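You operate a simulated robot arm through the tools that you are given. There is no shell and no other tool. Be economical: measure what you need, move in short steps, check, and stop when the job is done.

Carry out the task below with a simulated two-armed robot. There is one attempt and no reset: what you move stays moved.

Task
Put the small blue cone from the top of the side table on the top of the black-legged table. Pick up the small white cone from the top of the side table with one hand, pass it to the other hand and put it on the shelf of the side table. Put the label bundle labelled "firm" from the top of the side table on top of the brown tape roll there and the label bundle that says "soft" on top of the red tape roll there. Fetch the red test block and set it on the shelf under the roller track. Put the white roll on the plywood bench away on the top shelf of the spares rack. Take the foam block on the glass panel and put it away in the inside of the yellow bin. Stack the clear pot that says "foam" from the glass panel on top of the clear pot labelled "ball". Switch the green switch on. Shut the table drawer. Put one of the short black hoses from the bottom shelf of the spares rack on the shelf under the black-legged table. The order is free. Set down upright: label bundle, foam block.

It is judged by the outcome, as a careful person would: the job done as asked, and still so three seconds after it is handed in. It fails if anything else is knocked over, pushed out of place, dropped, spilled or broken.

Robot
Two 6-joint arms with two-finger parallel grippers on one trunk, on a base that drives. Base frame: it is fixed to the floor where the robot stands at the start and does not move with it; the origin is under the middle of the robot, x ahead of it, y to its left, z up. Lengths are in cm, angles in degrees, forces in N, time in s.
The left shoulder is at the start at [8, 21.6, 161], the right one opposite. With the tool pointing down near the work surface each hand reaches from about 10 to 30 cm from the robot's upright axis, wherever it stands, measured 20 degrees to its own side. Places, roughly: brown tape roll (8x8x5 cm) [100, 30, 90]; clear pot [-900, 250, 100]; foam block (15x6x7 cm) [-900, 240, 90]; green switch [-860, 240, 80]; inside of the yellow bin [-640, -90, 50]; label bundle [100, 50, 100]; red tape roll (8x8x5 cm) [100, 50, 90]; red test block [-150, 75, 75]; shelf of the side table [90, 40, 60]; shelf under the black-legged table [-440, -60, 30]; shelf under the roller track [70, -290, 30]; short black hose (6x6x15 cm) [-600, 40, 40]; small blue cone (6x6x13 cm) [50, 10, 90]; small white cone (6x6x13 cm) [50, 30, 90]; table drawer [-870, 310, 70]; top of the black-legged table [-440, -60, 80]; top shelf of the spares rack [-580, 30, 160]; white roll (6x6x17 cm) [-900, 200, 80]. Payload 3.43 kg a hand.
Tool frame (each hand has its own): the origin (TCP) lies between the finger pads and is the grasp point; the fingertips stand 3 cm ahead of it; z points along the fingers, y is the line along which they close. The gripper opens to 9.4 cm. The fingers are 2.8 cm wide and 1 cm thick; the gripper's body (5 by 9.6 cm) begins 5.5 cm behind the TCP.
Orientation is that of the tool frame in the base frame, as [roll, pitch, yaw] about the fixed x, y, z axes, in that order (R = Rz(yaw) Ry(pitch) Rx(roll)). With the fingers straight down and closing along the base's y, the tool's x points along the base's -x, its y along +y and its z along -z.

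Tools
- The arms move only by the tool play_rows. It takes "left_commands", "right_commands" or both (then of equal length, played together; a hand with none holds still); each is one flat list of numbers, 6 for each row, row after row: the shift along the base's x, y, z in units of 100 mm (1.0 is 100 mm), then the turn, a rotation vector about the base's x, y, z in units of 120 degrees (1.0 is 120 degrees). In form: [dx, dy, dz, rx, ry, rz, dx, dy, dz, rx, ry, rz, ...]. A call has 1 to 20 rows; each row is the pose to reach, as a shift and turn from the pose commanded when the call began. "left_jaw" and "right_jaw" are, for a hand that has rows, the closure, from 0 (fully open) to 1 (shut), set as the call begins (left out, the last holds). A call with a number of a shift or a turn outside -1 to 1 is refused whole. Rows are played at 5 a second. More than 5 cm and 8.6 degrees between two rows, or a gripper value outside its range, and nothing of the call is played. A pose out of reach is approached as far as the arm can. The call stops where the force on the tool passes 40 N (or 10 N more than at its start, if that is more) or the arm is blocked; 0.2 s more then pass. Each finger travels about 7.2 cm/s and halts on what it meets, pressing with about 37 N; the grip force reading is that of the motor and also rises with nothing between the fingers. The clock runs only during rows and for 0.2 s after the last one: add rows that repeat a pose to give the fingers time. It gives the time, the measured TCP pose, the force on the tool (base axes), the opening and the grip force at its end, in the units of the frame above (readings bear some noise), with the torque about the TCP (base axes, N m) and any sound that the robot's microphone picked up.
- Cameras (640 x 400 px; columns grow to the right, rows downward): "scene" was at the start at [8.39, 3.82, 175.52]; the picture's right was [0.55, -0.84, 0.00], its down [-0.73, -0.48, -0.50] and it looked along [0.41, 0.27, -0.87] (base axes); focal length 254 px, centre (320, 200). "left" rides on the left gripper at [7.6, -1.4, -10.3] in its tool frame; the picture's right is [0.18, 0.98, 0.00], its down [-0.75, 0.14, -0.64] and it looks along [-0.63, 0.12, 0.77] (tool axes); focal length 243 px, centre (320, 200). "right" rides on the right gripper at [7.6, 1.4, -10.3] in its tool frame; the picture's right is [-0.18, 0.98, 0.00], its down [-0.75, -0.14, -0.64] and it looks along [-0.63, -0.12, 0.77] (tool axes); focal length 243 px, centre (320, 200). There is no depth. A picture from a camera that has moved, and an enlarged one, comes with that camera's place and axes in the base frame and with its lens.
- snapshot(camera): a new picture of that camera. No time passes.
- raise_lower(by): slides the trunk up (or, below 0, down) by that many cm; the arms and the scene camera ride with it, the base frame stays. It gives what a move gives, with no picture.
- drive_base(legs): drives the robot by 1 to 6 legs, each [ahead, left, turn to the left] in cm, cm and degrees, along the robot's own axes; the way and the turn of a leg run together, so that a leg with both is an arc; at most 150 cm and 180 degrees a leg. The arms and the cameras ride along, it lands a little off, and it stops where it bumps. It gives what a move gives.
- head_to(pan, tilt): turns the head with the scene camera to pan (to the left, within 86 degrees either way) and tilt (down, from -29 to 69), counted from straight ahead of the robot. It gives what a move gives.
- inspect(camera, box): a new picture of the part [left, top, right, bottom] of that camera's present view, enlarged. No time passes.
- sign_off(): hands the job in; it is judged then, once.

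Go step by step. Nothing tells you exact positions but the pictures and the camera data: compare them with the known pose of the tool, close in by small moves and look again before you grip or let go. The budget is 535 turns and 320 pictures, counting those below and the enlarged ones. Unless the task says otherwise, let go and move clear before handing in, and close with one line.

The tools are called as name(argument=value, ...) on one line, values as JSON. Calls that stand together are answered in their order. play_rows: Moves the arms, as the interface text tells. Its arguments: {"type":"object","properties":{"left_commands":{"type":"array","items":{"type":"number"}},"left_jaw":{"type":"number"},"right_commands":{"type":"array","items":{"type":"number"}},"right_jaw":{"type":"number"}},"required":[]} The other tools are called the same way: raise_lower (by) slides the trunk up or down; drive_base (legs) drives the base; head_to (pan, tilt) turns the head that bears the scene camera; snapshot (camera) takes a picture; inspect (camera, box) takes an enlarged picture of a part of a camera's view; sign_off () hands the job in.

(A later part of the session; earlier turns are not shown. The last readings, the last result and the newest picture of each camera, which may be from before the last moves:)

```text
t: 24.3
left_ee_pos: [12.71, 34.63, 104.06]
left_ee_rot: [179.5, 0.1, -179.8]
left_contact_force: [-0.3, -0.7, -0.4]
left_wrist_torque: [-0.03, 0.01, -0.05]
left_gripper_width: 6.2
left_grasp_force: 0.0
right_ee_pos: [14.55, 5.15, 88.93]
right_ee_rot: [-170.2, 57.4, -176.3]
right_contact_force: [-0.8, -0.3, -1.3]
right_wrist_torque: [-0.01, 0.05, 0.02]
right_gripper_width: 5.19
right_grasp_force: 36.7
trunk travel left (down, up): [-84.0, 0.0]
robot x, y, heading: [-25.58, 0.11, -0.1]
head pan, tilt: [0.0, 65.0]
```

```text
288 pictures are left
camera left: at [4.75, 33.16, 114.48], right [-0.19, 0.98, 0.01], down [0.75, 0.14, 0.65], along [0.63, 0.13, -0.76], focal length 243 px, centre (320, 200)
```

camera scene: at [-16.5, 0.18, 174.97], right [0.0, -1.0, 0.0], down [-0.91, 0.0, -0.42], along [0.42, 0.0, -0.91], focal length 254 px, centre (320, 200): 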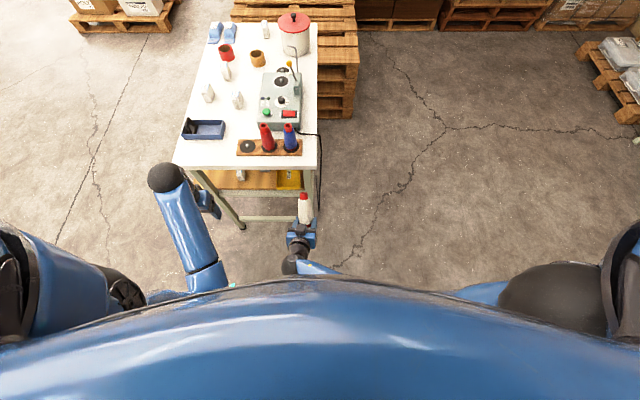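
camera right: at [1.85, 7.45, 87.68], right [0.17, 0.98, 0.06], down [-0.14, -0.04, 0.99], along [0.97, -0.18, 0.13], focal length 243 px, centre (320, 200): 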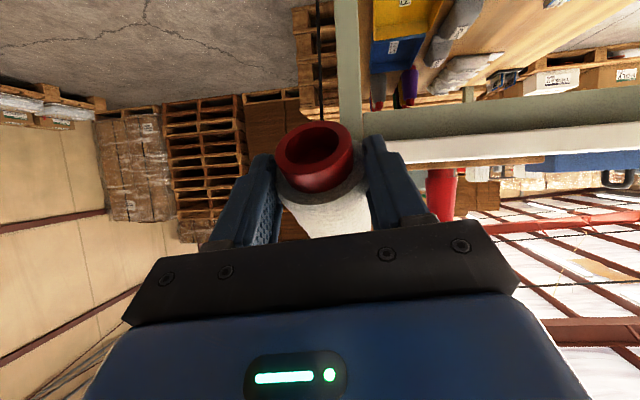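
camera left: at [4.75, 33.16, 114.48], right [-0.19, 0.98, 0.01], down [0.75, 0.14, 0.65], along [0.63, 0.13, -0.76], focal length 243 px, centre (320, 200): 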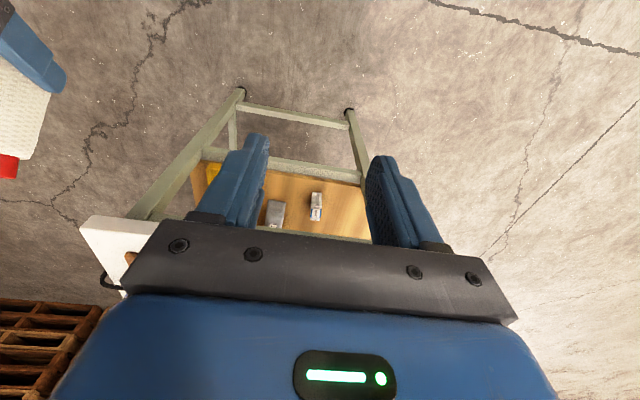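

The cone now leans about 35° forward relative to the hand, so it will stand upright with the hand nearly horizontal. I drive left and lower the trunk to work at the shelf.

drive_base(legs=[[0, 25, 0]])

raise_lower(by=-35)

play_rows(right_commands=[0, 0, 0.1, 0, -0.05, 0, 0.1, 0, 0.2, 0, -0.1, 0, 0.2, 0, 0.3, 0, -0.15, 0, 0.25, 0, 0.4, 0, -0.2, 0, 0.25, 0, 0.5, 0, -0.25, 0])

head_to(pan=0, tilt=50)

snapshot(camera="scene")

snapshot(camera="right")

```text
t: 26.1
left_ee_pos: [12.66, 59.23, 104.3]
left_ee_rot: [179.3, 0.2, -179.7]
left_contact_force: [1.2, -1.0, 0.3]
left_wrist_torque: [0.02, 0.01, -0.02]
left_gripper_width: 6.21
left_grasp_force: 0.0
right_ee_pos: [14.55, 29.84, 89.01]
right_ee_rot: [-170.6, 57.4, -176.7]
right_contact_force: [-0.1, 0.3, -2.0]
right_wrist_torque: [0.0, 0.09, 0.01]
right_gripper_width: 5.19
right_grasp_force: 37.1
trunk travel left (down, up): [-84.0, 0.0]
robot x, y, heading: [-25.38, 25.1, -0.3]
head pan, tilt: [0.0, 65.0]
```

```text
t: 29.5
left_ee_pos: [12.7, 59.54, 69.19]
left_ee_rot: [179.5, 0.1, -179.9]
left_contact_force: [1.0, 0.7, -0.3]
left_wrist_torque: [-0.01, -0.01, 0.03]
left_gripper_width: 6.2
left_grasp_force: 0.0
right_ee_pos: [14.79, 29.98, 53.86]
right_ee_rot: [-170.3, 57.4, -176.6]
right_contact_force: [-0.8, -0.9, -2.0]
right_wrist_torque: [0.01, 0.06, -0.01]
right_gripper_width: 5.21
right_grasp_force: 37.1
trunk travel left (down, up): [-49.0, 35.0]
robot x, y, heading: [-25.11, 25.38, -0.2]
head pan, tilt: [0.0, 65.0]
```

```text
t: 30.9
left_ee_pos: [12.74, 59.55, 68.81]
left_ee_rot: [179.5, 0.2, -179.8]
left_contact_force: [0.7, 0.3, -0.6]
left_wrist_torque: [0.03, 0.0, -0.01]
left_gripper_width: 6.2
left_grasp_force: 0.0
right_ee_pos: [15.93, 25.66, 56.72]
right_ee_rot: [-122.2, 83.9, -130.4]
right_contact_force: [-0.7, -0.1, -2.0]
right_wrist_torque: [-0.03, 0.0, 0.03]
right_gripper_width: 5.21
right_grasp_force: 36.9
trunk travel left (down, up): [-49.0, 35.0]
robot x, y, heading: [-25.3, 25.37, -0.1]
head pan, tilt: [0.0, 65.0]
stopped in row 5 (right hand): the arm was blocked; the commanded pose is now the measured one
```

```text
t: 31.7
left_ee_pos: [12.68, 59.48, 69.07]
left_ee_rot: [179.5, 0.2, -179.8]
left_contact_force: [-0.3, -0.2, -0.5]
left_wrist_torque: [-0.04, 0.02, 0.04]
left_gripper_width: 6.2
left_grasp_force: 0.1
right_ee_pos: [15.86, 25.69, 56.67]
right_ee_rot: [-121.7, 83.8, -129.9]
right_contact_force: [-0.7, -0.3, -1.8]
right_wrist_torque: [-0.01, 0.05, 0.0]
right_gripper_width: 5.18
right_grasp_force: 36.9
trunk travel left (down, up): [-49.0, 35.0]
robot x, y, heading: [-25.36, 25.11, -0.1]
head pan, tilt: [0.0, 50.0]
```

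```text
287 pictures are left
camera scene: at [-14.82, 25.13, 141.65], right [0.0, -1.0, 0.0], down [-0.77, 0.0, -0.64], along [0.64, 0.0, -0.77], focal length 254 px, centre (320, 200)
```

scene: 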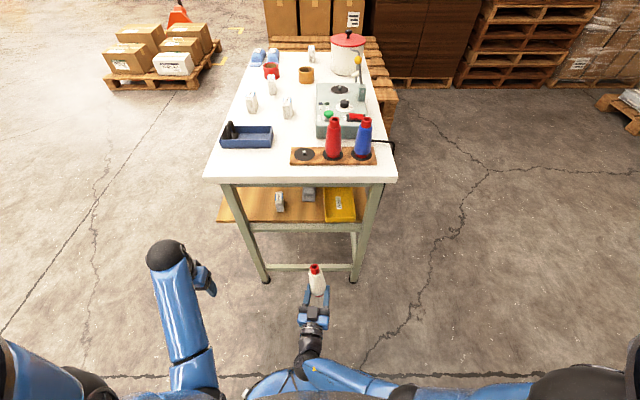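

```text
286 pictures are left
camera right: at [5.38, 27.91, 49.58], right [0.15, 0.98, 0.09], down [-0.6, 0.02, 0.8], along [0.79, -0.17, 0.59], focal length 243 px, centre (320, 200)
```

right: 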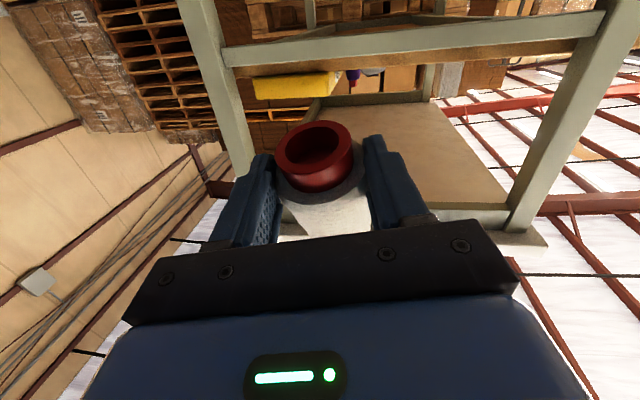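

The hand is nearly horizontal and the cone leans about 15° forward. I ease the arm outwards to relieve it and straighten its yaw and roll.

play_rows(right_commands=[0.15, -0.2, 0.1, 0.02, -0.01, 0.03, 0.3, -0.4, 0.2, 0.04, -0.02, 0.067, 0.5, -0.6, 0.3, 0.042, -0.03, 0.067, 0.7, -0.8, 0.4, 0.042, -0.03, 0.067])

inspect(camera="scene", box=[200, 150, 420, 350])

```text
t: 32.7
left_ee_pos: [12.72, 59.53, 69.16]
left_ee_rot: [179.6, 0.2, -179.9]
left_contact_force: [-0.1, 0.1, -0.1]
left_wrist_torque: [0.01, 0.0, 0.03]
left_gripper_width: 6.21
left_grasp_force: 0.0
right_ee_pos: [23.09, 18.03, 61.11]
right_ee_rot: [83.7, 89.7, 83.9]
right_contact_force: [-0.6, -0.2, -1.5]
right_wrist_torque: [-0.03, 0.07, -0.03]
right_gripper_width: 5.2
right_grasp_force: 36.7
trunk travel left (down, up): [-49.0, 35.0]
robot x, y, heading: [-25.25, 24.76, -0.4]
head pan, tilt: [0.0, 50.0]
```

```text
2.00 times, centred on (310, 250) of scene
camera zoom: at [-14.81, 25.08, 141.8], right [0.0, -1.0, 0.0], down [-0.77, 0.0, -0.64], along [0.64, 0.0, -0.77], focal length 509 px, centre (340, 100)
```

zoom: 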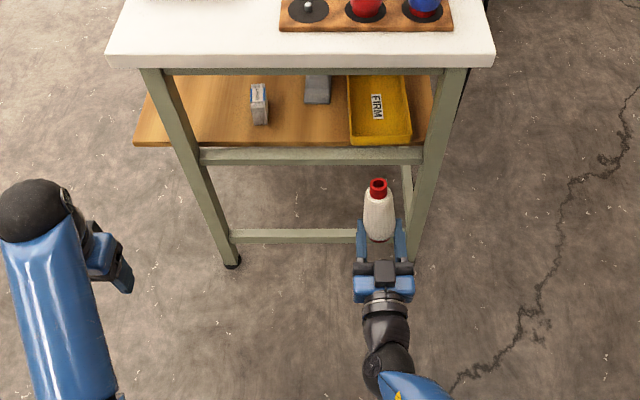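

The hand is horizontal now. I look from the right camera to triangulate the shelf height.

snapshot(camera="right")

```text
284 pictures are left
camera right: at [12.65, 19.54, 53.51], right [0.0, 0.98, 0.19], down [-0.64, -0.15, 0.75], along [0.77, -0.12, 0.63], focal length 243 px, centre (320, 200)
```

right: 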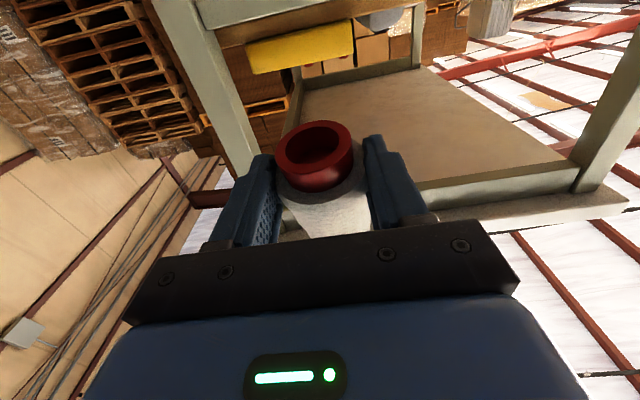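

The shelf board top is at z≈56, its front edge at x≈44.4, with a free spot at about y=32. I drive 14 left and 13 ahead with the hand at z 61.

drive_base(legs=[[0, 14, 0], [12, 0, 0]])

snapshot(camera="scene")

snapshot(camera="right")

```text
t: 34.9
left_ee_pos: [24.55, 73.32, 69.17]
left_ee_rot: [179.5, 0.1, -179.7]
left_contact_force: [0.3, 0.5, 0.0]
left_wrist_torque: [-0.04, 0.04, 0.02]
left_gripper_width: 6.18
left_grasp_force: 0.0
right_ee_pos: [34.92, 31.98, 61.04]
right_ee_rot: [77.1, 89.7, 77.1]
right_contact_force: [-0.9, -0.4, -1.8]
right_wrist_torque: [0.01, 0.05, 0.01]
right_gripper_width: 5.17
right_grasp_force: 36.3
trunk travel left (down, up): [-49.0, 35.0]
robot x, y, heading: [-13.55, 38.73, -0.1]
head pan, tilt: [0.0, 50.0]
```

```text
283 pictures are left
camera scene: at [-2.92, 38.98, 141.81], right [0.0, -1.0, 0.0], down [-0.77, 0.0, -0.64], along [0.64, 0.0, -0.77], focal length 254 px, centre (320, 200)
```

scene: 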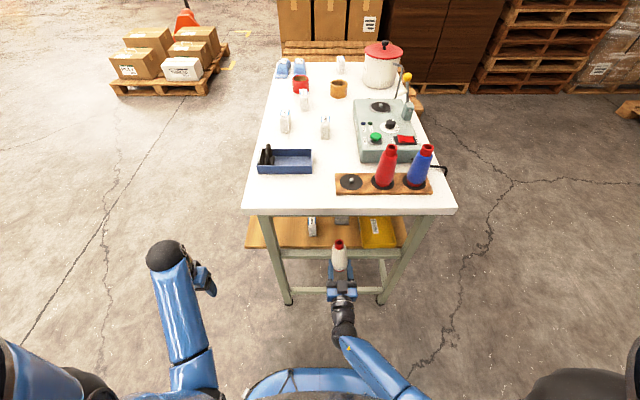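

```text
282 pictures are left
camera right: at [24.55, 33.41, 53.51], right [0.0, 0.98, 0.19], down [-0.64, -0.15, 0.75], along [0.77, -0.12, 0.63], focal length 243 px, centre (320, 200)
```

right: 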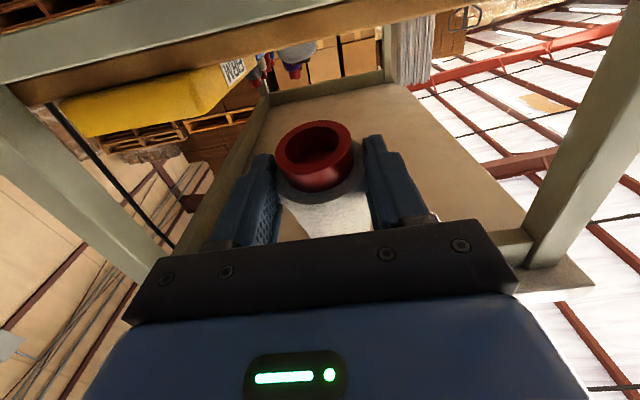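

Confirmed: board top at z≈56.1. I advance the hand 10 cm.

play_rows(right_commands=[0.25, 0, 0, 0, 0, 0, 0.5, 0, 0, 0, 0, 0, 0.75, 0, 0, 0, 0, 0, 1, 0, 0, 0, 0, 0])

inspect(camera="scene", box=[240, 190, 440, 315])

snapshot(camera="right")

```text
t: 35.9
left_ee_pos: [24.57, 73.38, 69.15]
left_ee_rot: [179.5, 0.1, -179.8]
left_contact_force: [-0.4, -0.6, 0.3]
left_wrist_torque: [-0.01, -0.01, -0.02]
left_gripper_width: 6.21
left_grasp_force: 0.1
right_ee_pos: [45.01, 32.11, 61.08]
right_ee_rot: [97.6, 89.8, 97.7]
right_contact_force: [-0.5, 0.1, -1.4]
right_wrist_torque: [0.01, 0.05, 0.0]
right_gripper_width: 5.18
right_grasp_force: 36.8
trunk travel left (down, up): [-49.0, 35.0]
robot x, y, heading: [-13.45, 39.02, -0.3]
head pan, tilt: [0.0, 50.0]
```

```text
3.20 times, centred on (340, 252) of scene
camera zoom: at [-2.81, 39.02, 141.8], right [0.0, -1.0, 0.0], down [-0.77, 0.0, -0.64], along [0.64, 0.0, -0.77], focal length 814 px, centre (256, 32)
```

zoom: 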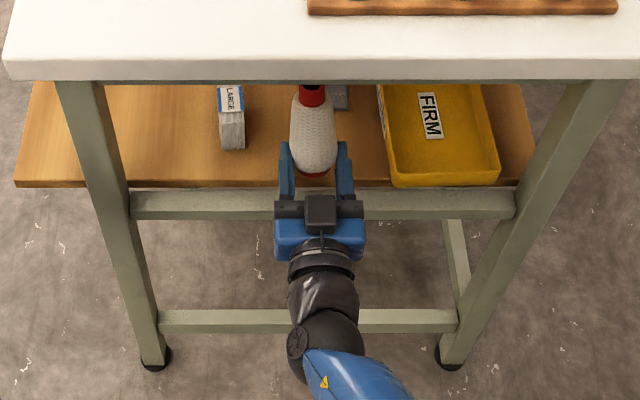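

```text
280 pictures are left
camera right: at [34.63, 33.51, 53.49], right [0.0, 0.98, 0.19], down [-0.64, -0.15, 0.75], along [0.77, -0.12, 0.63], focal length 243 px, centre (320, 200)
```

right: 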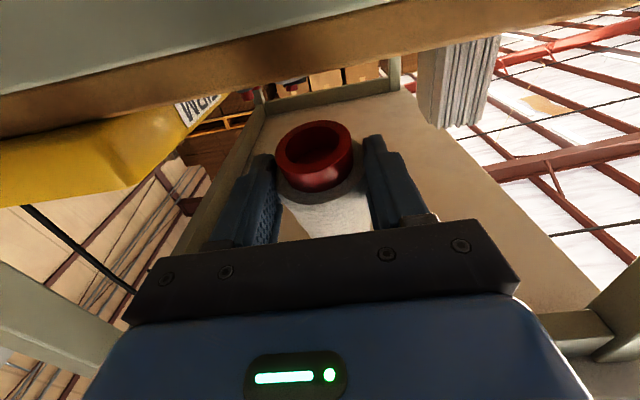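

I go 3.2 cm further in, then lower until the cone touches the shelf.

play_rows(right_commands=[0.16, 0, 0, 0, 0, 0, 0.32, 0, 0, 0, 0, 0, 0.32, 0, -0.12, 0, 0, 0, 0.32, 0, -0.22, 0, 0, 0])

inspect(camera="scene", box=[280, 190, 400, 265])

snapshot(camera="right")

```text
t: 36.9
left_ee_pos: [24.71, 73.38, 69.01]
left_ee_rot: [179.5, 0.2, -179.8]
left_contact_force: [1.0, 0.0, -0.2]
left_wrist_torque: [-0.01, -0.01, 0.0]
left_gripper_width: 6.17
left_grasp_force: 0.1
right_ee_pos: [47.97, 31.86, 59.03]
right_ee_rot: [88.2, 89.7, 88.4]
right_contact_force: [0.4, 0.4, -1.7]
right_wrist_torque: [0.0, 0.04, -0.04]
right_gripper_width: 5.18
right_grasp_force: 37.1
trunk travel left (down, up): [-49.0, 35.0]
robot x, y, heading: [-13.18, 39.08, -0.4]
head pan, tilt: [0.0, 50.0]
```

```text
5.33 times, centred on (340, 228) of scene
camera zoom: at [-2.82, 39.02, 141.8], right [0.0, -1.0, 0.0], down [-0.77, 0.0, -0.64], along [0.64, 0.0, -0.77], focal length 1357 px, centre (213, 53)
```

zoom: 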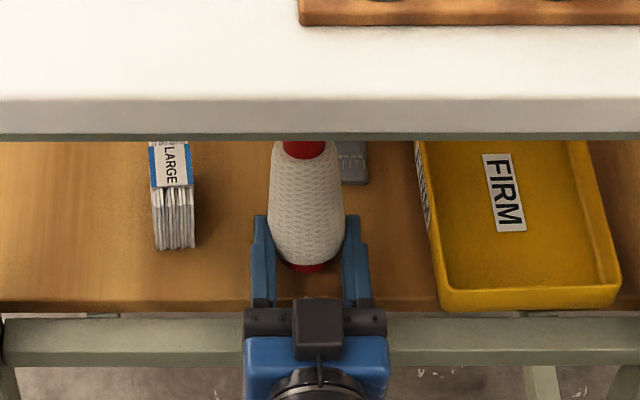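

```text
278 pictures are left
camera right: at [37.73, 33.41, 51.34], right [0.0, 0.98, 0.19], down [-0.64, -0.15, 0.75], along [0.77, -0.12, 0.63], focal length 243 px, centre (320, 200)
```

right: 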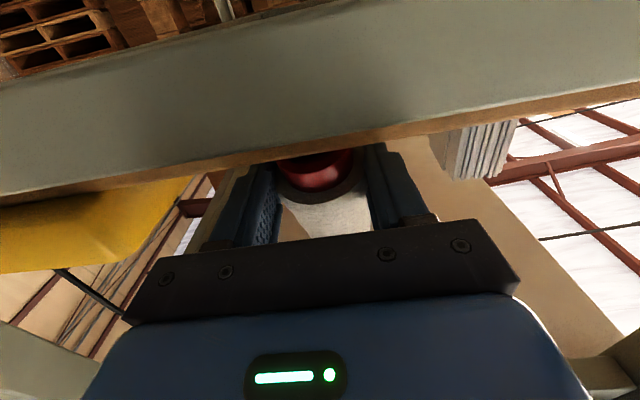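

Still free. I lower slowly to contact and let the base square itself.

play_rows(right_commands=[0, 0, -0.03, 0, 0, 0, 0, 0, -0.06, 0, 0, 0, 0, 0, -0.09, 0, 0, 0, 0, 0, -0.12, 0, 0, 0])

inspect(camera="scene", box=[280, 190, 400, 265])

```text
t: 37.9
left_ee_pos: [24.44, 73.51, 69.33]
left_ee_rot: [179.5, 0.2, -179.7]
left_contact_force: [1.1, 0.0, -1.2]
left_wrist_torque: [0.01, 0.01, 0.02]
left_gripper_width: 6.22
left_grasp_force: 0.0
right_ee_pos: [48.12, 31.93, 58.3]
right_ee_rot: [30.3, 89.3, 30.4]
right_contact_force: [-4.2, -3.9, 19.9]
right_wrist_torque: [0.01, -0.56, -0.08]
right_gripper_width: 5.17
right_grasp_force: 36.8
trunk travel left (down, up): [-49.0, 35.0]
robot x, y, heading: [-13.22, 39.03, -0.3]
head pan, tilt: [0.0, 50.0]
```

```text
5.33 times, centred on (340, 228) of scene
camera zoom: at [-3.24, 38.98, 141.87], right [0.0, -1.0, 0.0], down [-0.76, 0.0, -0.64], along [0.64, 0.0, -0.76], focal length 1357 px, centre (213, 53)
```

zoom: 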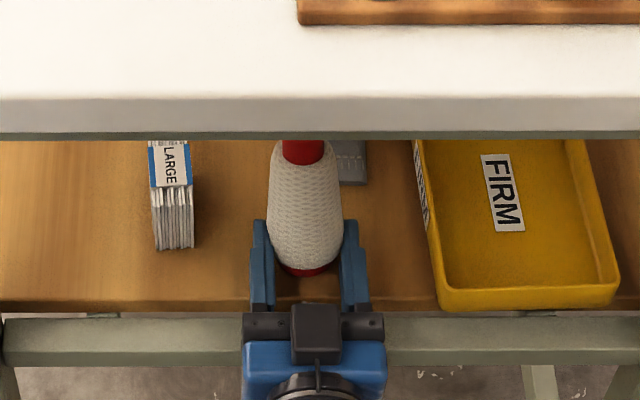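

Contact at 20 N. I press a little more to upright it.

play_rows(right_commands=[-0.01, 0, -0.02, 0, 0, 0, -0.02, 0, -0.05, 0, 0, 0, -0.02, 0, -0.05, 0, 0, 0])

inspect(camera="scene", box=[280, 190, 400, 265])

```text
t: 38.7
left_ee_pos: [24.52, 73.24, 69.27]
left_ee_rot: [179.5, 0.3, -179.8]
left_contact_force: [-1.1, -0.8, 0.3]
left_wrist_torque: [0.0, -0.01, -0.03]
left_gripper_width: 6.19
left_grasp_force: 0.1
right_ee_pos: [47.96, 32.03, 58.23]
right_ee_rot: [27.5, 89.0, 27.5]
right_contact_force: [11.9, -6.4, 29.4]
right_wrist_torque: [0.07, -1.29, -0.29]
right_gripper_width: 5.19
right_grasp_force: 36.9
right hand out of reach, approached as far as the arm can: row 2, 3
trunk travel left (down, up): [-49.0, 35.0]
robot x, y, heading: [-13.66, 38.99, -0.2]
head pan, tilt: [0.0, 50.0]
```

```text
5.33 times, centred on (340, 228) of scene
camera zoom: at [-3.21, 38.96, 141.85], right [0.0, -1.0, 0.0], down [-0.76, 0.0, -0.64], along [0.64, 0.0, -0.76], focal length 1357 px, centre (213, 53)
```

zoom: 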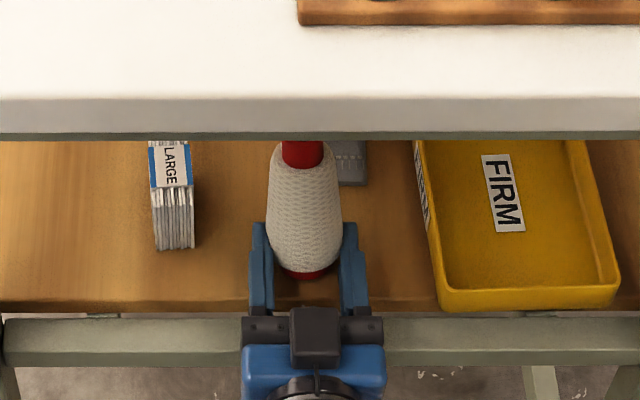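

snapshot(camera="right")

raise_lower(by=-0.6)

inspect(camera="scene", box=[280, 190, 400, 265])

```text
275 pictures are left
camera right: at [37.73, 33.56, 50.46], right [0.0, 0.98, 0.19], down [-0.66, -0.15, 0.74], along [0.76, -0.12, 0.64], focal length 243 px, centre (320, 200)
```

right: 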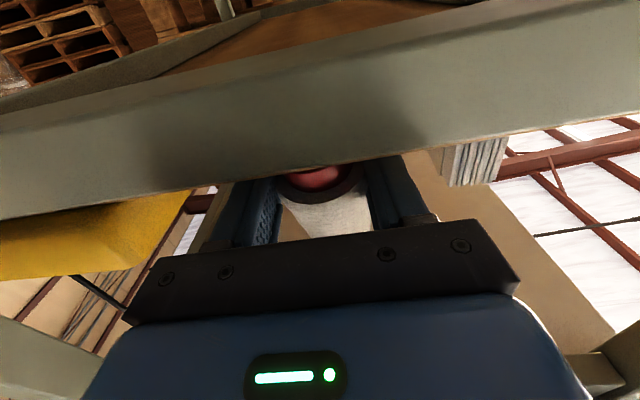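

```text
t: 39.2
left_ee_pos: [24.29, 73.38, 68.75]
left_ee_rot: [179.5, 0.4, -179.7]
left_contact_force: [0.8, 1.2, 0.0]
left_wrist_torque: [0.01, -0.02, -0.01]
left_gripper_width: 6.19
left_grasp_force: 0.3
right_ee_pos: [47.78, 32.03, 57.88]
right_ee_rot: [18.9, 88.6, 19.0]
right_contact_force: [-2.3, -5.4, 40.6]
right_wrist_torque: [0.16, -1.44, -0.17]
right_gripper_width: 5.19
right_grasp_force: 36.8
trunk travel left (down, up): [-48.4, 35.6]
robot x, y, heading: [-13.42, 38.85, -0.2]
head pan, tilt: [0.0, 50.0]
```

```text
5.33 times, centred on (340, 228) of scene
camera zoom: at [-3.58, 39.01, 141.28], right [0.0, -1.0, 0.0], down [-0.76, 0.0, -0.65], along [0.65, 0.0, -0.76], focal length 1357 px, centre (213, 53)
```

zoom: 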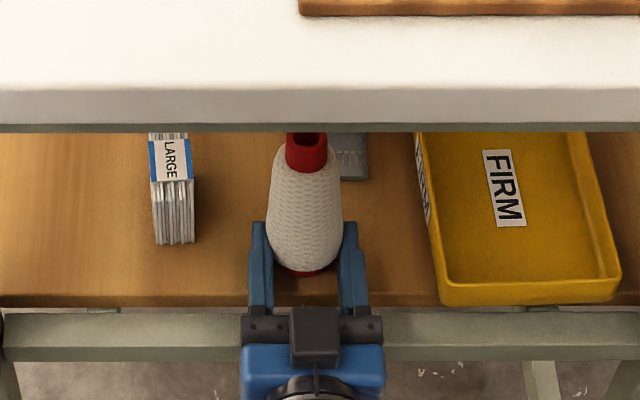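

The cone stands nearly upright now. I relieve the pressing force a bit and open.

raise_lower(by=0.5)

play_rows(right_commands=[0, 0, 0, 0, 0, 0, 0, 0, 0, 0, 0, 0, 0, 0, 0, 0, 0, 0, 0, 0, 0, 0, 0, 0], right_jaw=0)

inspect(camera="scene", box=[280, 190, 400, 265])

```text
t: 39.8
left_ee_pos: [24.31, 73.47, 69.17]
left_ee_rot: [179.5, 0.3, -179.8]
left_contact_force: [0.2, 0.5, -0.1]
left_wrist_torque: [-0.06, 0.03, 0.0]
left_gripper_width: 6.19
left_grasp_force: 0.0
right_ee_pos: [47.73, 31.98, 57.92]
right_ee_rot: [28.2, 89.2, 28.4]
right_contact_force: [4.4, -0.5, 27.0]
right_wrist_torque: [0.15, -1.0, -0.05]
right_gripper_width: 5.18
right_grasp_force: 36.8
trunk travel left (down, up): [-48.9, 35.1]
robot x, y, heading: [-13.3, 38.88, -0.2]
head pan, tilt: [0.0, 50.0]
```

```text
t: 40.8
left_ee_pos: [24.47, 73.43, 69.15]
left_ee_rot: [179.6, 0.2, -179.8]
left_contact_force: [-0.3, 0.1, -0.6]
left_wrist_torque: [-0.01, -0.02, -0.02]
left_gripper_width: 6.21
left_grasp_force: 0.1
right_ee_pos: [47.59, 31.94, 57.5]
right_ee_rot: [76.5, 89.7, 76.6]
right_contact_force: [-1.1, 6.4, 10.7]
right_wrist_torque: [-0.58, 0.15, -0.19]
right_gripper_width: 9.04
right_grasp_force: 0.1
trunk travel left (down, up): [-48.9, 35.1]
robot x, y, heading: [-13.23, 38.91, -0.4]
head pan, tilt: [0.0, 50.0]
```

```text
5.33 times, centred on (340, 228) of scene
camera zoom: at [-3.07, 39.1, 141.71], right [0.0, -1.0, 0.0], down [-0.77, 0.0, -0.64], along [0.64, 0.0, -0.77], focal length 1357 px, centre (213, 53)
```

zoom: 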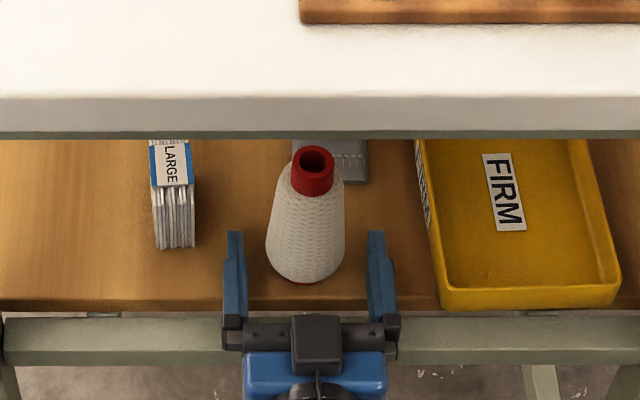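

The cone stands on the shelf. I lift slightly and retreat straight back.

play_rows(right_commands=[0, 0, 0.05, 0, 0, 0, -0.2, 0, 0.08, 0, 0, 0, -0.5, 0, 0.08, 0, 0, 0, -0.8, 0, 0.08, 0, 0, 0, -1, 0, 0.08, 0, 0, 0])

drive_base(legs=[[-25, 0, 0]])

snapshot(camera="scene")

```text
t: 42.0
left_ee_pos: [24.61, 73.47, 69.05]
left_ee_rot: [179.5, 0.1, -179.8]
left_contact_force: [-1.1, -0.3, 0.8]
left_wrist_torque: [0.02, 0.0, -0.01]
left_gripper_width: 6.21
left_grasp_force: 0.1
right_ee_pos: [37.77, 32.04, 58.32]
right_ee_rot: [85.7, 89.6, 85.9]
right_contact_force: [0.1, -0.8, 0.4]
right_wrist_torque: [-0.04, -0.02, -0.02]
right_gripper_width: 9.41
right_grasp_force: 0.1
trunk travel left (down, up): [-48.9, 35.1]
robot x, y, heading: [-13.7, 38.48, -0.2]
head pan, tilt: [0.0, 50.0]
```

```text
t: 43.5
left_ee_pos: [9.95, 75.53, 69.03]
left_ee_rot: [179.7, 0.1, 178.5]
left_contact_force: [-0.7, 1.5, -0.2]
left_wrist_torque: [-0.04, 0.0, 0.01]
left_gripper_width: 6.21
left_grasp_force: 0.1
right_ee_pos: [21.78, 33.55, 58.05]
right_ee_rot: [170.3, 89.8, 168.8]
right_contact_force: [0.2, 0.4, -0.1]
right_wrist_torque: [0.0, 0.02, -0.02]
right_gripper_width: 9.39
right_grasp_force: 0.1
trunk travel left (down, up): [-48.9, 35.1]
robot x, y, heading: [-28.79, 41.95, -1.5]
head pan, tilt: [0.0, 50.0]
stopped in leg 1: the robot was blocked; the commanded pose is now the measured one
```

```text
272 pictures are left
camera scene: at [-18.56, 42.08, 141.72], right [-0.03, -1.0, 0.0], down [-0.77, 0.02, -0.64], along [0.64, -0.02, -0.77], focal length 254 px, centre (320, 200)
```

scene: 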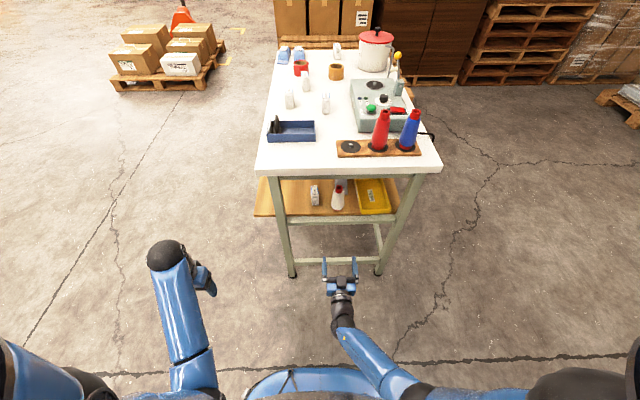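

The base bumped something behind it. I move forward a little and look around to either side.

drive_base(legs=[[4, 0, 1.5]])

head_to(pan=86, tilt=30)

snapshot(camera="scene")

head_to(pan=-86, tilt=30)

snapshot(camera="scene")

```text
t: 44.4
left_ee_pos: [12.87, 76.19, 69.19]
left_ee_rot: [179.5, 0.3, -179.9]
left_contact_force: [-0.5, -0.6, 0.3]
left_wrist_torque: [0.01, -0.01, -0.03]
left_gripper_width: 6.21
left_grasp_force: 0.1
right_ee_pos: [25.79, 34.75, 57.97]
right_ee_rot: [123.1, 89.8, 123.0]
right_contact_force: [-0.6, 0.3, -0.9]
right_wrist_torque: [-0.02, 0.01, -0.02]
right_gripper_width: 9.42
right_grasp_force: 0.1
trunk travel left (down, up): [-48.9, 35.1]
robot x, y, heading: [-24.94, 41.61, -0.5]
head pan, tilt: [0.0, 50.0]
```

```text
t: 46.0
left_ee_pos: [12.94, 76.26, 69.01]
left_ee_rot: [179.5, 0.1, -179.9]
left_contact_force: [0.0, -0.2, 0.2]
left_wrist_torque: [0.05, -0.01, -0.03]
left_gripper_width: 6.22
left_grasp_force: 0.1
right_ee_pos: [25.92, 34.77, 57.95]
right_ee_rot: [145.0, 89.7, 145.2]
right_contact_force: [-0.4, -0.1, -0.5]
right_wrist_torque: [-0.02, -0.02, 0.0]
right_gripper_width: 9.42
right_grasp_force: 0.1
trunk travel left (down, up): [-48.9, 35.1]
robot x, y, heading: [-25.38, 42.33, -0.4]
head pan, tilt: [85.9, 30.0]
```

```text
271 pictures are left
camera scene: at [-21.66, 51.03, 144.66], right [1.0, -0.08, 0.0], down [-0.04, -0.5, -0.87], along [0.07, 0.86, -0.5], focal length 254 px, centre (320, 200)
```

scene: 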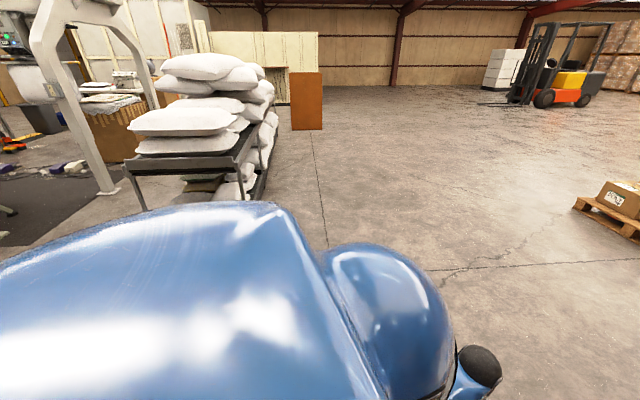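

```text
t: 48.6
left_ee_pos: [12.85, 76.24, 69.07]
left_ee_rot: [179.5, 0.2, -179.9]
left_contact_force: [-0.5, 0.3, -0.2]
left_wrist_torque: [0.0, -0.01, 0.0]
left_gripper_width: 6.18
left_grasp_force: 0.0
right_ee_pos: [25.87, 34.72, 57.98]
right_ee_rot: [145.1, 89.8, 145.1]
right_contact_force: [-0.3, -0.7, 0.3]
right_wrist_torque: [0.02, 0.04, -0.03]
right_gripper_width: 9.42
right_grasp_force: 0.0
trunk travel left (down, up): [-48.9, 35.1]
robot x, y, heading: [-25.5, 41.66, -0.3]
head pan, tilt: [-85.9, 30.0]
```

```text
270 pictures are left
camera scene: at [-21.75, 32.99, 144.66], right [-1.0, -0.07, 0.0], down [-0.03, 0.5, -0.87], along [0.06, -0.86, -0.5], focal length 254 px, centre (320, 200)
```

scene: 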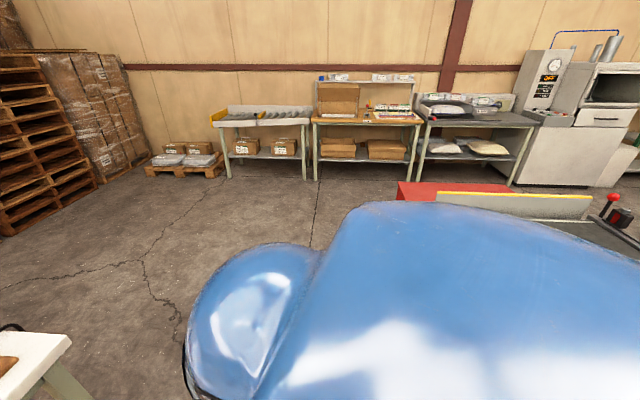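

There is a big machine right behind (red/yellow with a flat table), so I keep clear of it. I raise the trunk and turn the right hand back to pointing down, then drive round to the table's left side.

raise_lower(by=35)

play_rows(right_commands=[0, 0, 0, 0, 0.065, 0, 0, 0, 0, 0, 0.13, 0, 0, -0.1, 0.1, 0, 0.195, 0, 0, -0.2, 0.2, 0, 0.26, 0, 0, -0.3, 0.3, 0, 0.325, 0, 0, -0.4, 0.4, 0, 0.39, 0, 0, -0.5, 0.5, 0, 0.455, 0, 0, -0.6, 0.6, 0, 0.52, 0, 0, -0.7, 0.7, 0, 0.585, 0, 0, -0.8, 0.8, 0, 0.65, 0, 0, -0.9, 0.9, 0, 0.7, 0, 0, -1, 1, 0, 0.75, 0])

head_to(pan=0, tilt=50)

drive_base(legs=[[0, 60, 0], [0, 25, 0], [115, 0, 0], [0, 0, -90]])

snapshot(camera="scene")

```text
t: 52.0
left_ee_pos: [12.95, 76.39, 104.12]
left_ee_rot: [179.5, 0.3, -180.0]
left_contact_force: [-0.5, 0.4, 0.3]
left_wrist_torque: [0.01, 0.01, -0.01]
left_gripper_width: 6.22
left_grasp_force: 0.2
right_ee_pos: [25.76, 34.72, 92.91]
right_ee_rot: [145.7, 89.6, 145.9]
right_contact_force: [-0.3, -0.7, -0.1]
right_wrist_torque: [0.0, 0.02, 0.01]
right_gripper_width: 9.4
right_grasp_force: 0.0
trunk travel left (down, up): [-83.9, 0.1]
robot x, y, heading: [-24.91, 42.12, -0.3]
head pan, tilt: [-85.9, 30.0]
```

```text
t: 54.6
left_ee_pos: [12.89, 76.27, 104.06]
left_ee_rot: [179.5, 0.0, -179.9]
left_contact_force: [-0.2, -0.3, -0.1]
left_wrist_torque: [0.04, 0.0, 0.02]
left_gripper_width: 6.2
left_grasp_force: 0.1
right_ee_pos: [26.0, 24.82, 103.03]
right_ee_rot: [179.9, -0.4, 179.9]
right_contact_force: [0.0, -0.3, 0.3]
right_wrist_torque: [-0.01, -0.01, 0.03]
right_gripper_width: 9.42
right_grasp_force: 0.1
trunk travel left (down, up): [-83.9, 0.1]
robot x, y, heading: [-25.03, 41.83, -0.2]
head pan, tilt: [-85.9, 30.0]
```

```text
t: 56.2
left_ee_pos: [12.92, 76.39, 104.02]
left_ee_rot: [179.5, 0.1, -179.9]
left_contact_force: [0.3, -0.6, 0.5]
left_wrist_torque: [0.04, -0.02, 0.0]
left_gripper_width: 6.19
left_grasp_force: 0.0
right_ee_pos: [25.88, 24.82, 102.91]
right_ee_rot: [179.9, -0.2, 179.7]
right_contact_force: [0.3, -0.7, 0.4]
right_wrist_torque: [0.02, -0.03, 0.02]
right_gripper_width: 9.42
right_grasp_force: 0.0
trunk travel left (down, up): [-83.9, 0.1]
robot x, y, heading: [-25.31, 41.71, -0.2]
head pan, tilt: [0.0, 50.0]
```

```text
t: 70.3
left_ee_pos: [125.33, 87.46, 104.12]
left_ee_rot: [179.6, 0.2, 90.0]
left_contact_force: [-1.3, 1.0, 0.1]
left_wrist_torque: [-0.01, -0.02, 0.01]
left_gripper_width: 6.2
left_grasp_force: 0.1
right_ee_pos: [73.95, 74.71, 103.04]
right_ee_rot: [-180.0, -0.2, 89.7]
right_contact_force: [-0.3, -0.3, 0.8]
right_wrist_torque: [0.06, 0.02, 0.01]
right_gripper_width: 9.38
right_grasp_force: 0.0
trunk travel left (down, up): [-83.9, 0.1]
robot x, y, heading: [91.1, 125.87, -90.4]
head pan, tilt: [0.0, 50.0]
```

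```text
269 pictures are left
camera scene: at [90.78, 115.13, 176.7], right [-1.0, 0.01, 0.0], down [0.01, 0.77, -0.64], along [0.0, -0.64, -0.77], focal length 254 px, centre (320, 200)
```

scene: 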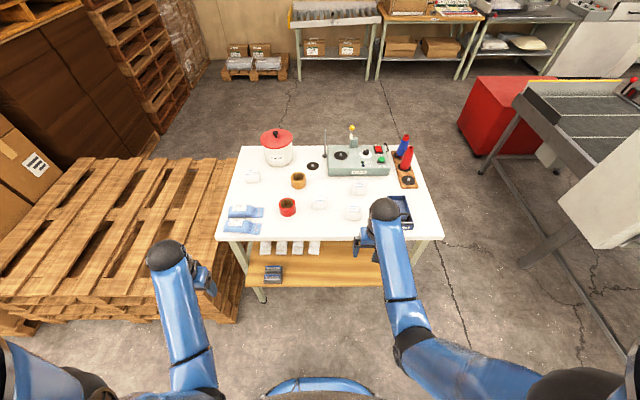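

The table is in front of me, its edge at y≈61. I drive 29 cm closer with the hands at z≈103.

drive_base(legs=[[29, 0, 0.4]])

head_to(pan=0, tilt=60)

snapshot(camera="scene")

snapshot(camera="right")

```text
t: 72.3
left_ee_pos: [125.53, 59.45, 104.18]
left_ee_rot: [179.6, 0.3, 90.4]
left_contact_force: [-0.2, 1.2, 1.5]
left_wrist_torque: [-0.01, 0.03, 0.02]
left_gripper_width: 6.2
left_grasp_force: 0.0
right_ee_pos: [74.3, 46.04, 103.06]
right_ee_rot: [180.0, -0.1, 90.3]
right_contact_force: [0.7, 0.3, -1.2]
right_wrist_torque: [-0.01, -0.01, 0.04]
right_gripper_width: 9.41
right_grasp_force: 0.0
trunk travel left (down, up): [-83.9, 0.1]
robot x, y, heading: [90.87, 96.83, -90.0]
head pan, tilt: [0.0, 50.0]
```

```text
t: 73.0
left_ee_pos: [125.69, 59.12, 104.05]
left_ee_rot: [179.6, 0.2, 90.5]
left_contact_force: [-0.8, 0.0, 0.5]
left_wrist_torque: [-0.01, 0.02, -0.04]
left_gripper_width: 6.2
left_grasp_force: 0.2
right_ee_pos: [74.27, 45.94, 102.95]
right_ee_rot: [179.8, -0.2, 90.2]
right_contact_force: [0.2, 0.1, -0.5]
right_wrist_torque: [-0.03, 0.02, 0.01]
right_gripper_width: 9.39
right_grasp_force: 0.1
trunk travel left (down, up): [-83.9, 0.1]
robot x, y, heading: [91.12, 96.81, -90.0]
head pan, tilt: [0.0, 60.0]
```

```text
268 pictures are left
camera scene: at [90.77, 87.54, 175.46], right [-1.0, 0.0, 0.0], down [0.0, 0.87, -0.5], along [0.0, -0.5, -0.87], focal length 254 px, centre (320, 200)
```

scene: 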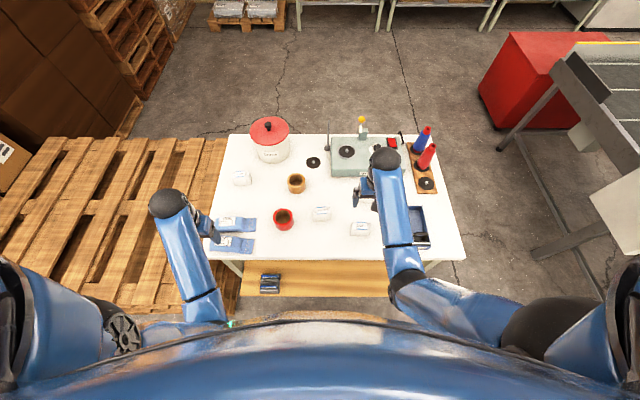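

```text
267 pictures are left
camera right: at [75.63, 53.49, 113.28], right [0.98, -0.18, 0.0], down [-0.14, -0.76, 0.64], along [-0.11, -0.63, -0.77], focal length 243 px, centre (320, 200)
```

right: 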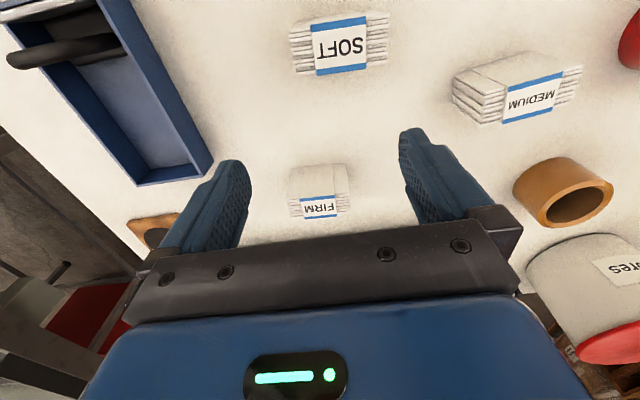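

inspect(camera="right", box=[240, 0, 440, 125])

inspect(camera="right", box=[250, 130, 410, 230])

inspect(camera="scene", box=[220, 130, 420, 255])

```text
3.20 times, centred on (340, 62) of right
camera zoom: at [75.63, 53.49, 113.28], right [0.98, -0.18, 0.0], down [-0.14, -0.76, 0.64], along [-0.11, -0.63, -0.77], focal length 776 px, centre (256, 640)
```

zoom: 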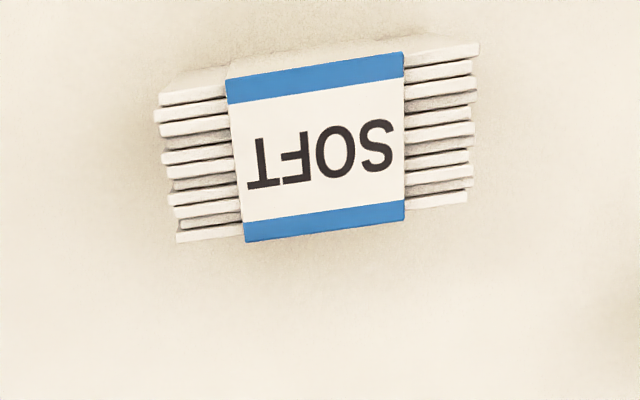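

```text
4.00 times, centred on (330, 180) of right
camera zoom: at [75.63, 53.49, 113.28], right [0.98, -0.18, 0.0], down [-0.14, -0.76, 0.64], along [-0.11, -0.63, -0.77], focal length 970 px, centre (280, 280)
```

zoom: 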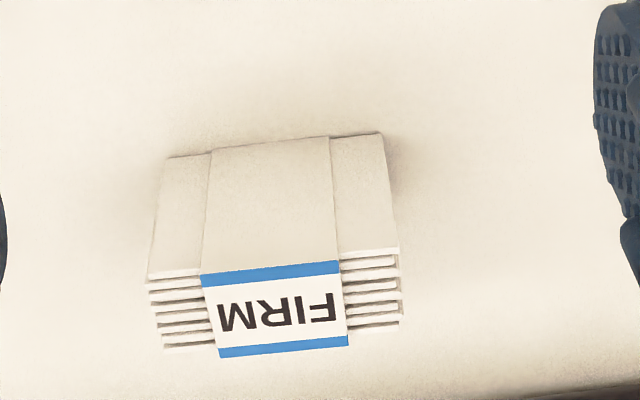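

```text
3.20 times, centred on (320, 192) of scene
camera zoom: at [90.77, 87.54, 175.46], right [-1.0, 0.0, 0.0], down [0.0, 0.87, -0.5], along [0.0, -0.5, -0.87], focal length 814 px, centre (320, 224)
```

zoom: 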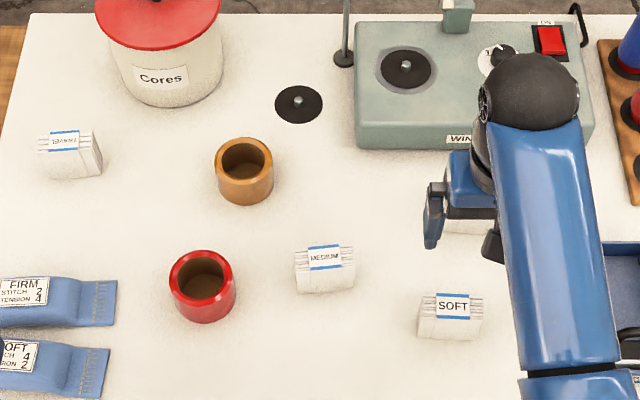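

The bundles stand with sheets across y, about 7.3 wide in x, 3.2 thick in y and tops at z≈93.5. The rolls suit the left hand, so I pull the right hand back and shift the base to the right.

play_rows(right_commands=[0, 0.4, 0, 0, 0, 0, 0, 0.8, 0, 0, 0, 0, 0, 1, 0, 0, 0, 0], left_commands=[0, 0, 0, 0, 0, 0, 0, 0, 0, 0, 0, 0, 0, 0, 0, 0, 0, 0], left_jaw=0)

drive_base(legs=[[0, -30, 0]])

snapshot(camera="left")

snapshot(camera="scene")

```text
t: 73.8
left_ee_pos: [125.68, 59.12, 104.04]
left_ee_rot: [179.6, 0.2, 90.6]
left_contact_force: [-0.5, -0.6, 0.0]
left_wrist_torque: [-0.01, 0.03, 0.03]
left_gripper_width: 9.38
left_grasp_force: 0.1
right_ee_pos: [74.32, 55.64, 102.93]
right_ee_rot: [179.9, -0.2, 90.4]
right_contact_force: [-0.7, 0.2, 0.1]
right_wrist_torque: [-0.03, 0.02, 0.01]
right_gripper_width: 9.41
right_grasp_force: 0.1
trunk travel left (down, up): [-83.9, 0.1]
robot x, y, heading: [90.97, 96.79, -89.8]
head pan, tilt: [0.0, 60.0]
```

```text
t: 75.9
left_ee_pos: [95.96, 58.93, 104.06]
left_ee_rot: [179.6, 0.1, 90.2]
left_contact_force: [0.9, 0.0, 0.5]
left_wrist_torque: [0.01, 0.04, -0.02]
left_gripper_width: 9.41
left_grasp_force: 0.0
right_ee_pos: [44.46, 55.67, 103.1]
right_ee_rot: [-179.9, -0.2, 90.0]
right_contact_force: [-0.7, 0.6, -0.3]
right_wrist_torque: [0.03, 0.03, -0.01]
right_gripper_width: 9.4
right_grasp_force: 0.0
trunk travel left (down, up): [-83.9, 0.1]
robot x, y, heading: [61.13, 96.98, -90.3]
head pan, tilt: [0.0, 60.0]
```

```text
263 pictures are left
camera left: at [94.22, 66.63, 114.31], right [0.98, 0.19, 0.0], down [0.14, -0.75, 0.64], along [0.12, -0.63, -0.76], focal length 243 px, centre (320, 200)
```

left: 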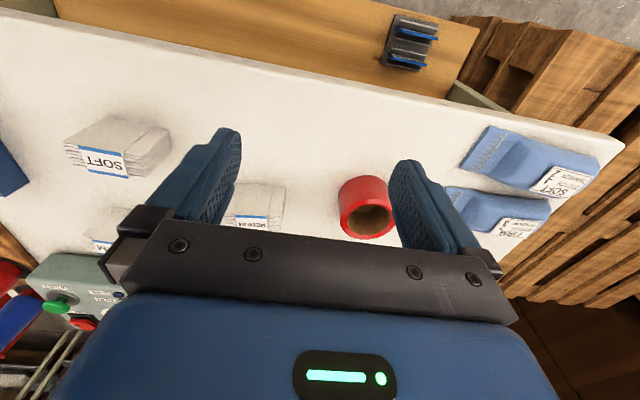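

```text
262 pictures are left
camera scene: at [61.36, 87.43, 175.45], right [-1.0, 0.0, 0.0], down [0.0, 0.87, -0.5], along [0.0, -0.5, -0.87], focal length 254 px, centre (320, 200)
```

scene: 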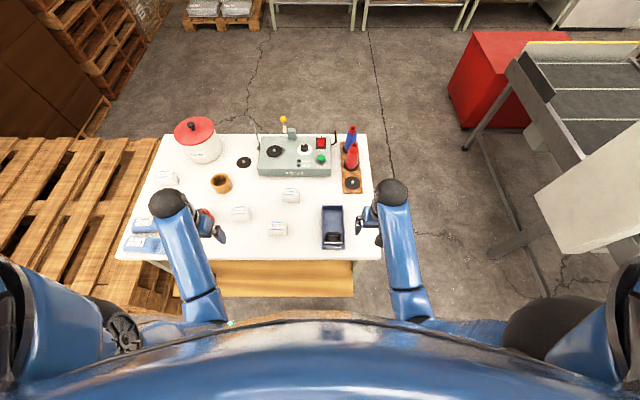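

I move the left hand over the SOFT bundle.

play_rows(left_commands=[-0.33, -0.13, 0, 0, 0, 0, -0.66, -0.27, 0, 0, 0, 0, -1, -0.4, 0, 0, 0, 0])

play_rows(left_commands=[-0.33, -0.13, 0, 0, 0, 0, -0.66, -0.27, 0, 0, 0, 0, -0.93, -0.4, 0, 0, 0, 0])

snapshot(camera="left")

```text
t: 76.7
left_ee_pos: [85.53, 54.94, 104.14]
left_ee_rot: [179.5, 0.1, 90.4]
left_contact_force: [-0.1, -0.3, -0.6]
left_wrist_torque: [-0.01, 0.01, 0.02]
left_gripper_width: 9.4
left_grasp_force: 0.1
right_ee_pos: [44.18, 55.83, 102.94]
right_ee_rot: [179.9, -0.3, 90.0]
right_contact_force: [0.1, -0.3, -0.2]
right_wrist_torque: [-0.02, -0.01, 0.01]
right_gripper_width: 9.41
right_grasp_force: 0.1
trunk travel left (down, up): [-83.9, 0.1]
robot x, y, heading: [61.0, 96.99, -90.1]
head pan, tilt: [0.0, 60.0]
```

```text
t: 77.5
left_ee_pos: [76.34, 51.06, 103.99]
left_ee_rot: [179.4, 0.2, 90.2]
left_contact_force: [-0.7, -0.3, 0.0]
left_wrist_torque: [-0.01, -0.01, 0.05]
left_gripper_width: 9.41
left_grasp_force: 0.0
right_ee_pos: [44.06, 55.7, 102.92]
right_ee_rot: [179.9, -0.2, 90.0]
right_contact_force: [-0.4, -0.1, -0.4]
right_wrist_torque: [-0.02, -0.03, 0.0]
right_gripper_width: 9.41
right_grasp_force: 0.1
trunk travel left (down, up): [-83.9, 0.1]
robot x, y, heading: [61.11, 96.78, -90.2]
head pan, tilt: [0.0, 60.0]
```

```text
261 pictures are left
camera left: at [74.53, 58.66, 114.36], right [0.98, 0.19, 0.01], down [0.14, -0.75, 0.64], along [0.13, -0.63, -0.76], focal length 243 px, centre (320, 200)
```

left: 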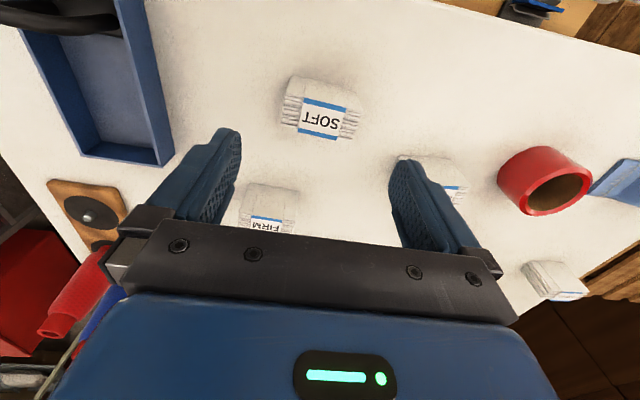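

Centred within half a centimetre. I descend part way and check.

play_rows(left_commands=[0, -0.05, -0.35, 0, 0, 0, 0, -0.05, -0.7, 0, 0, 0])

snapshot(camera="left")

```text
t: 78.1
left_ee_pos: [76.28, 50.35, 96.96]
left_ee_rot: [179.5, 0.1, 90.2]
left_contact_force: [1.0, 0.2, -0.5]
left_wrist_torque: [-0.01, 0.01, -0.01]
left_gripper_width: 9.4
left_grasp_force: 0.1
right_ee_pos: [44.12, 55.62, 102.91]
right_ee_rot: [179.9, -0.3, 90.0]
right_contact_force: [-0.2, -0.2, 0.0]
right_wrist_torque: [0.03, 0.01, 0.01]
right_gripper_width: 9.42
right_grasp_force: 0.0
trunk travel left (down, up): [-83.9, 0.1]
robot x, y, heading: [60.89, 96.54, -90.3]
head pan, tilt: [0.0, 60.0]
```

```text
260 pictures are left
camera left: at [74.48, 58.05, 107.36], right [0.98, 0.19, 0.01], down [0.14, -0.75, 0.64], along [0.13, -0.63, -0.76], focal length 243 px, centre (320, 200)
```

left: 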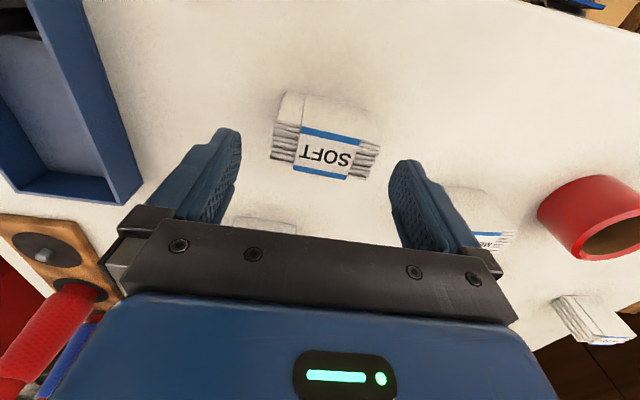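

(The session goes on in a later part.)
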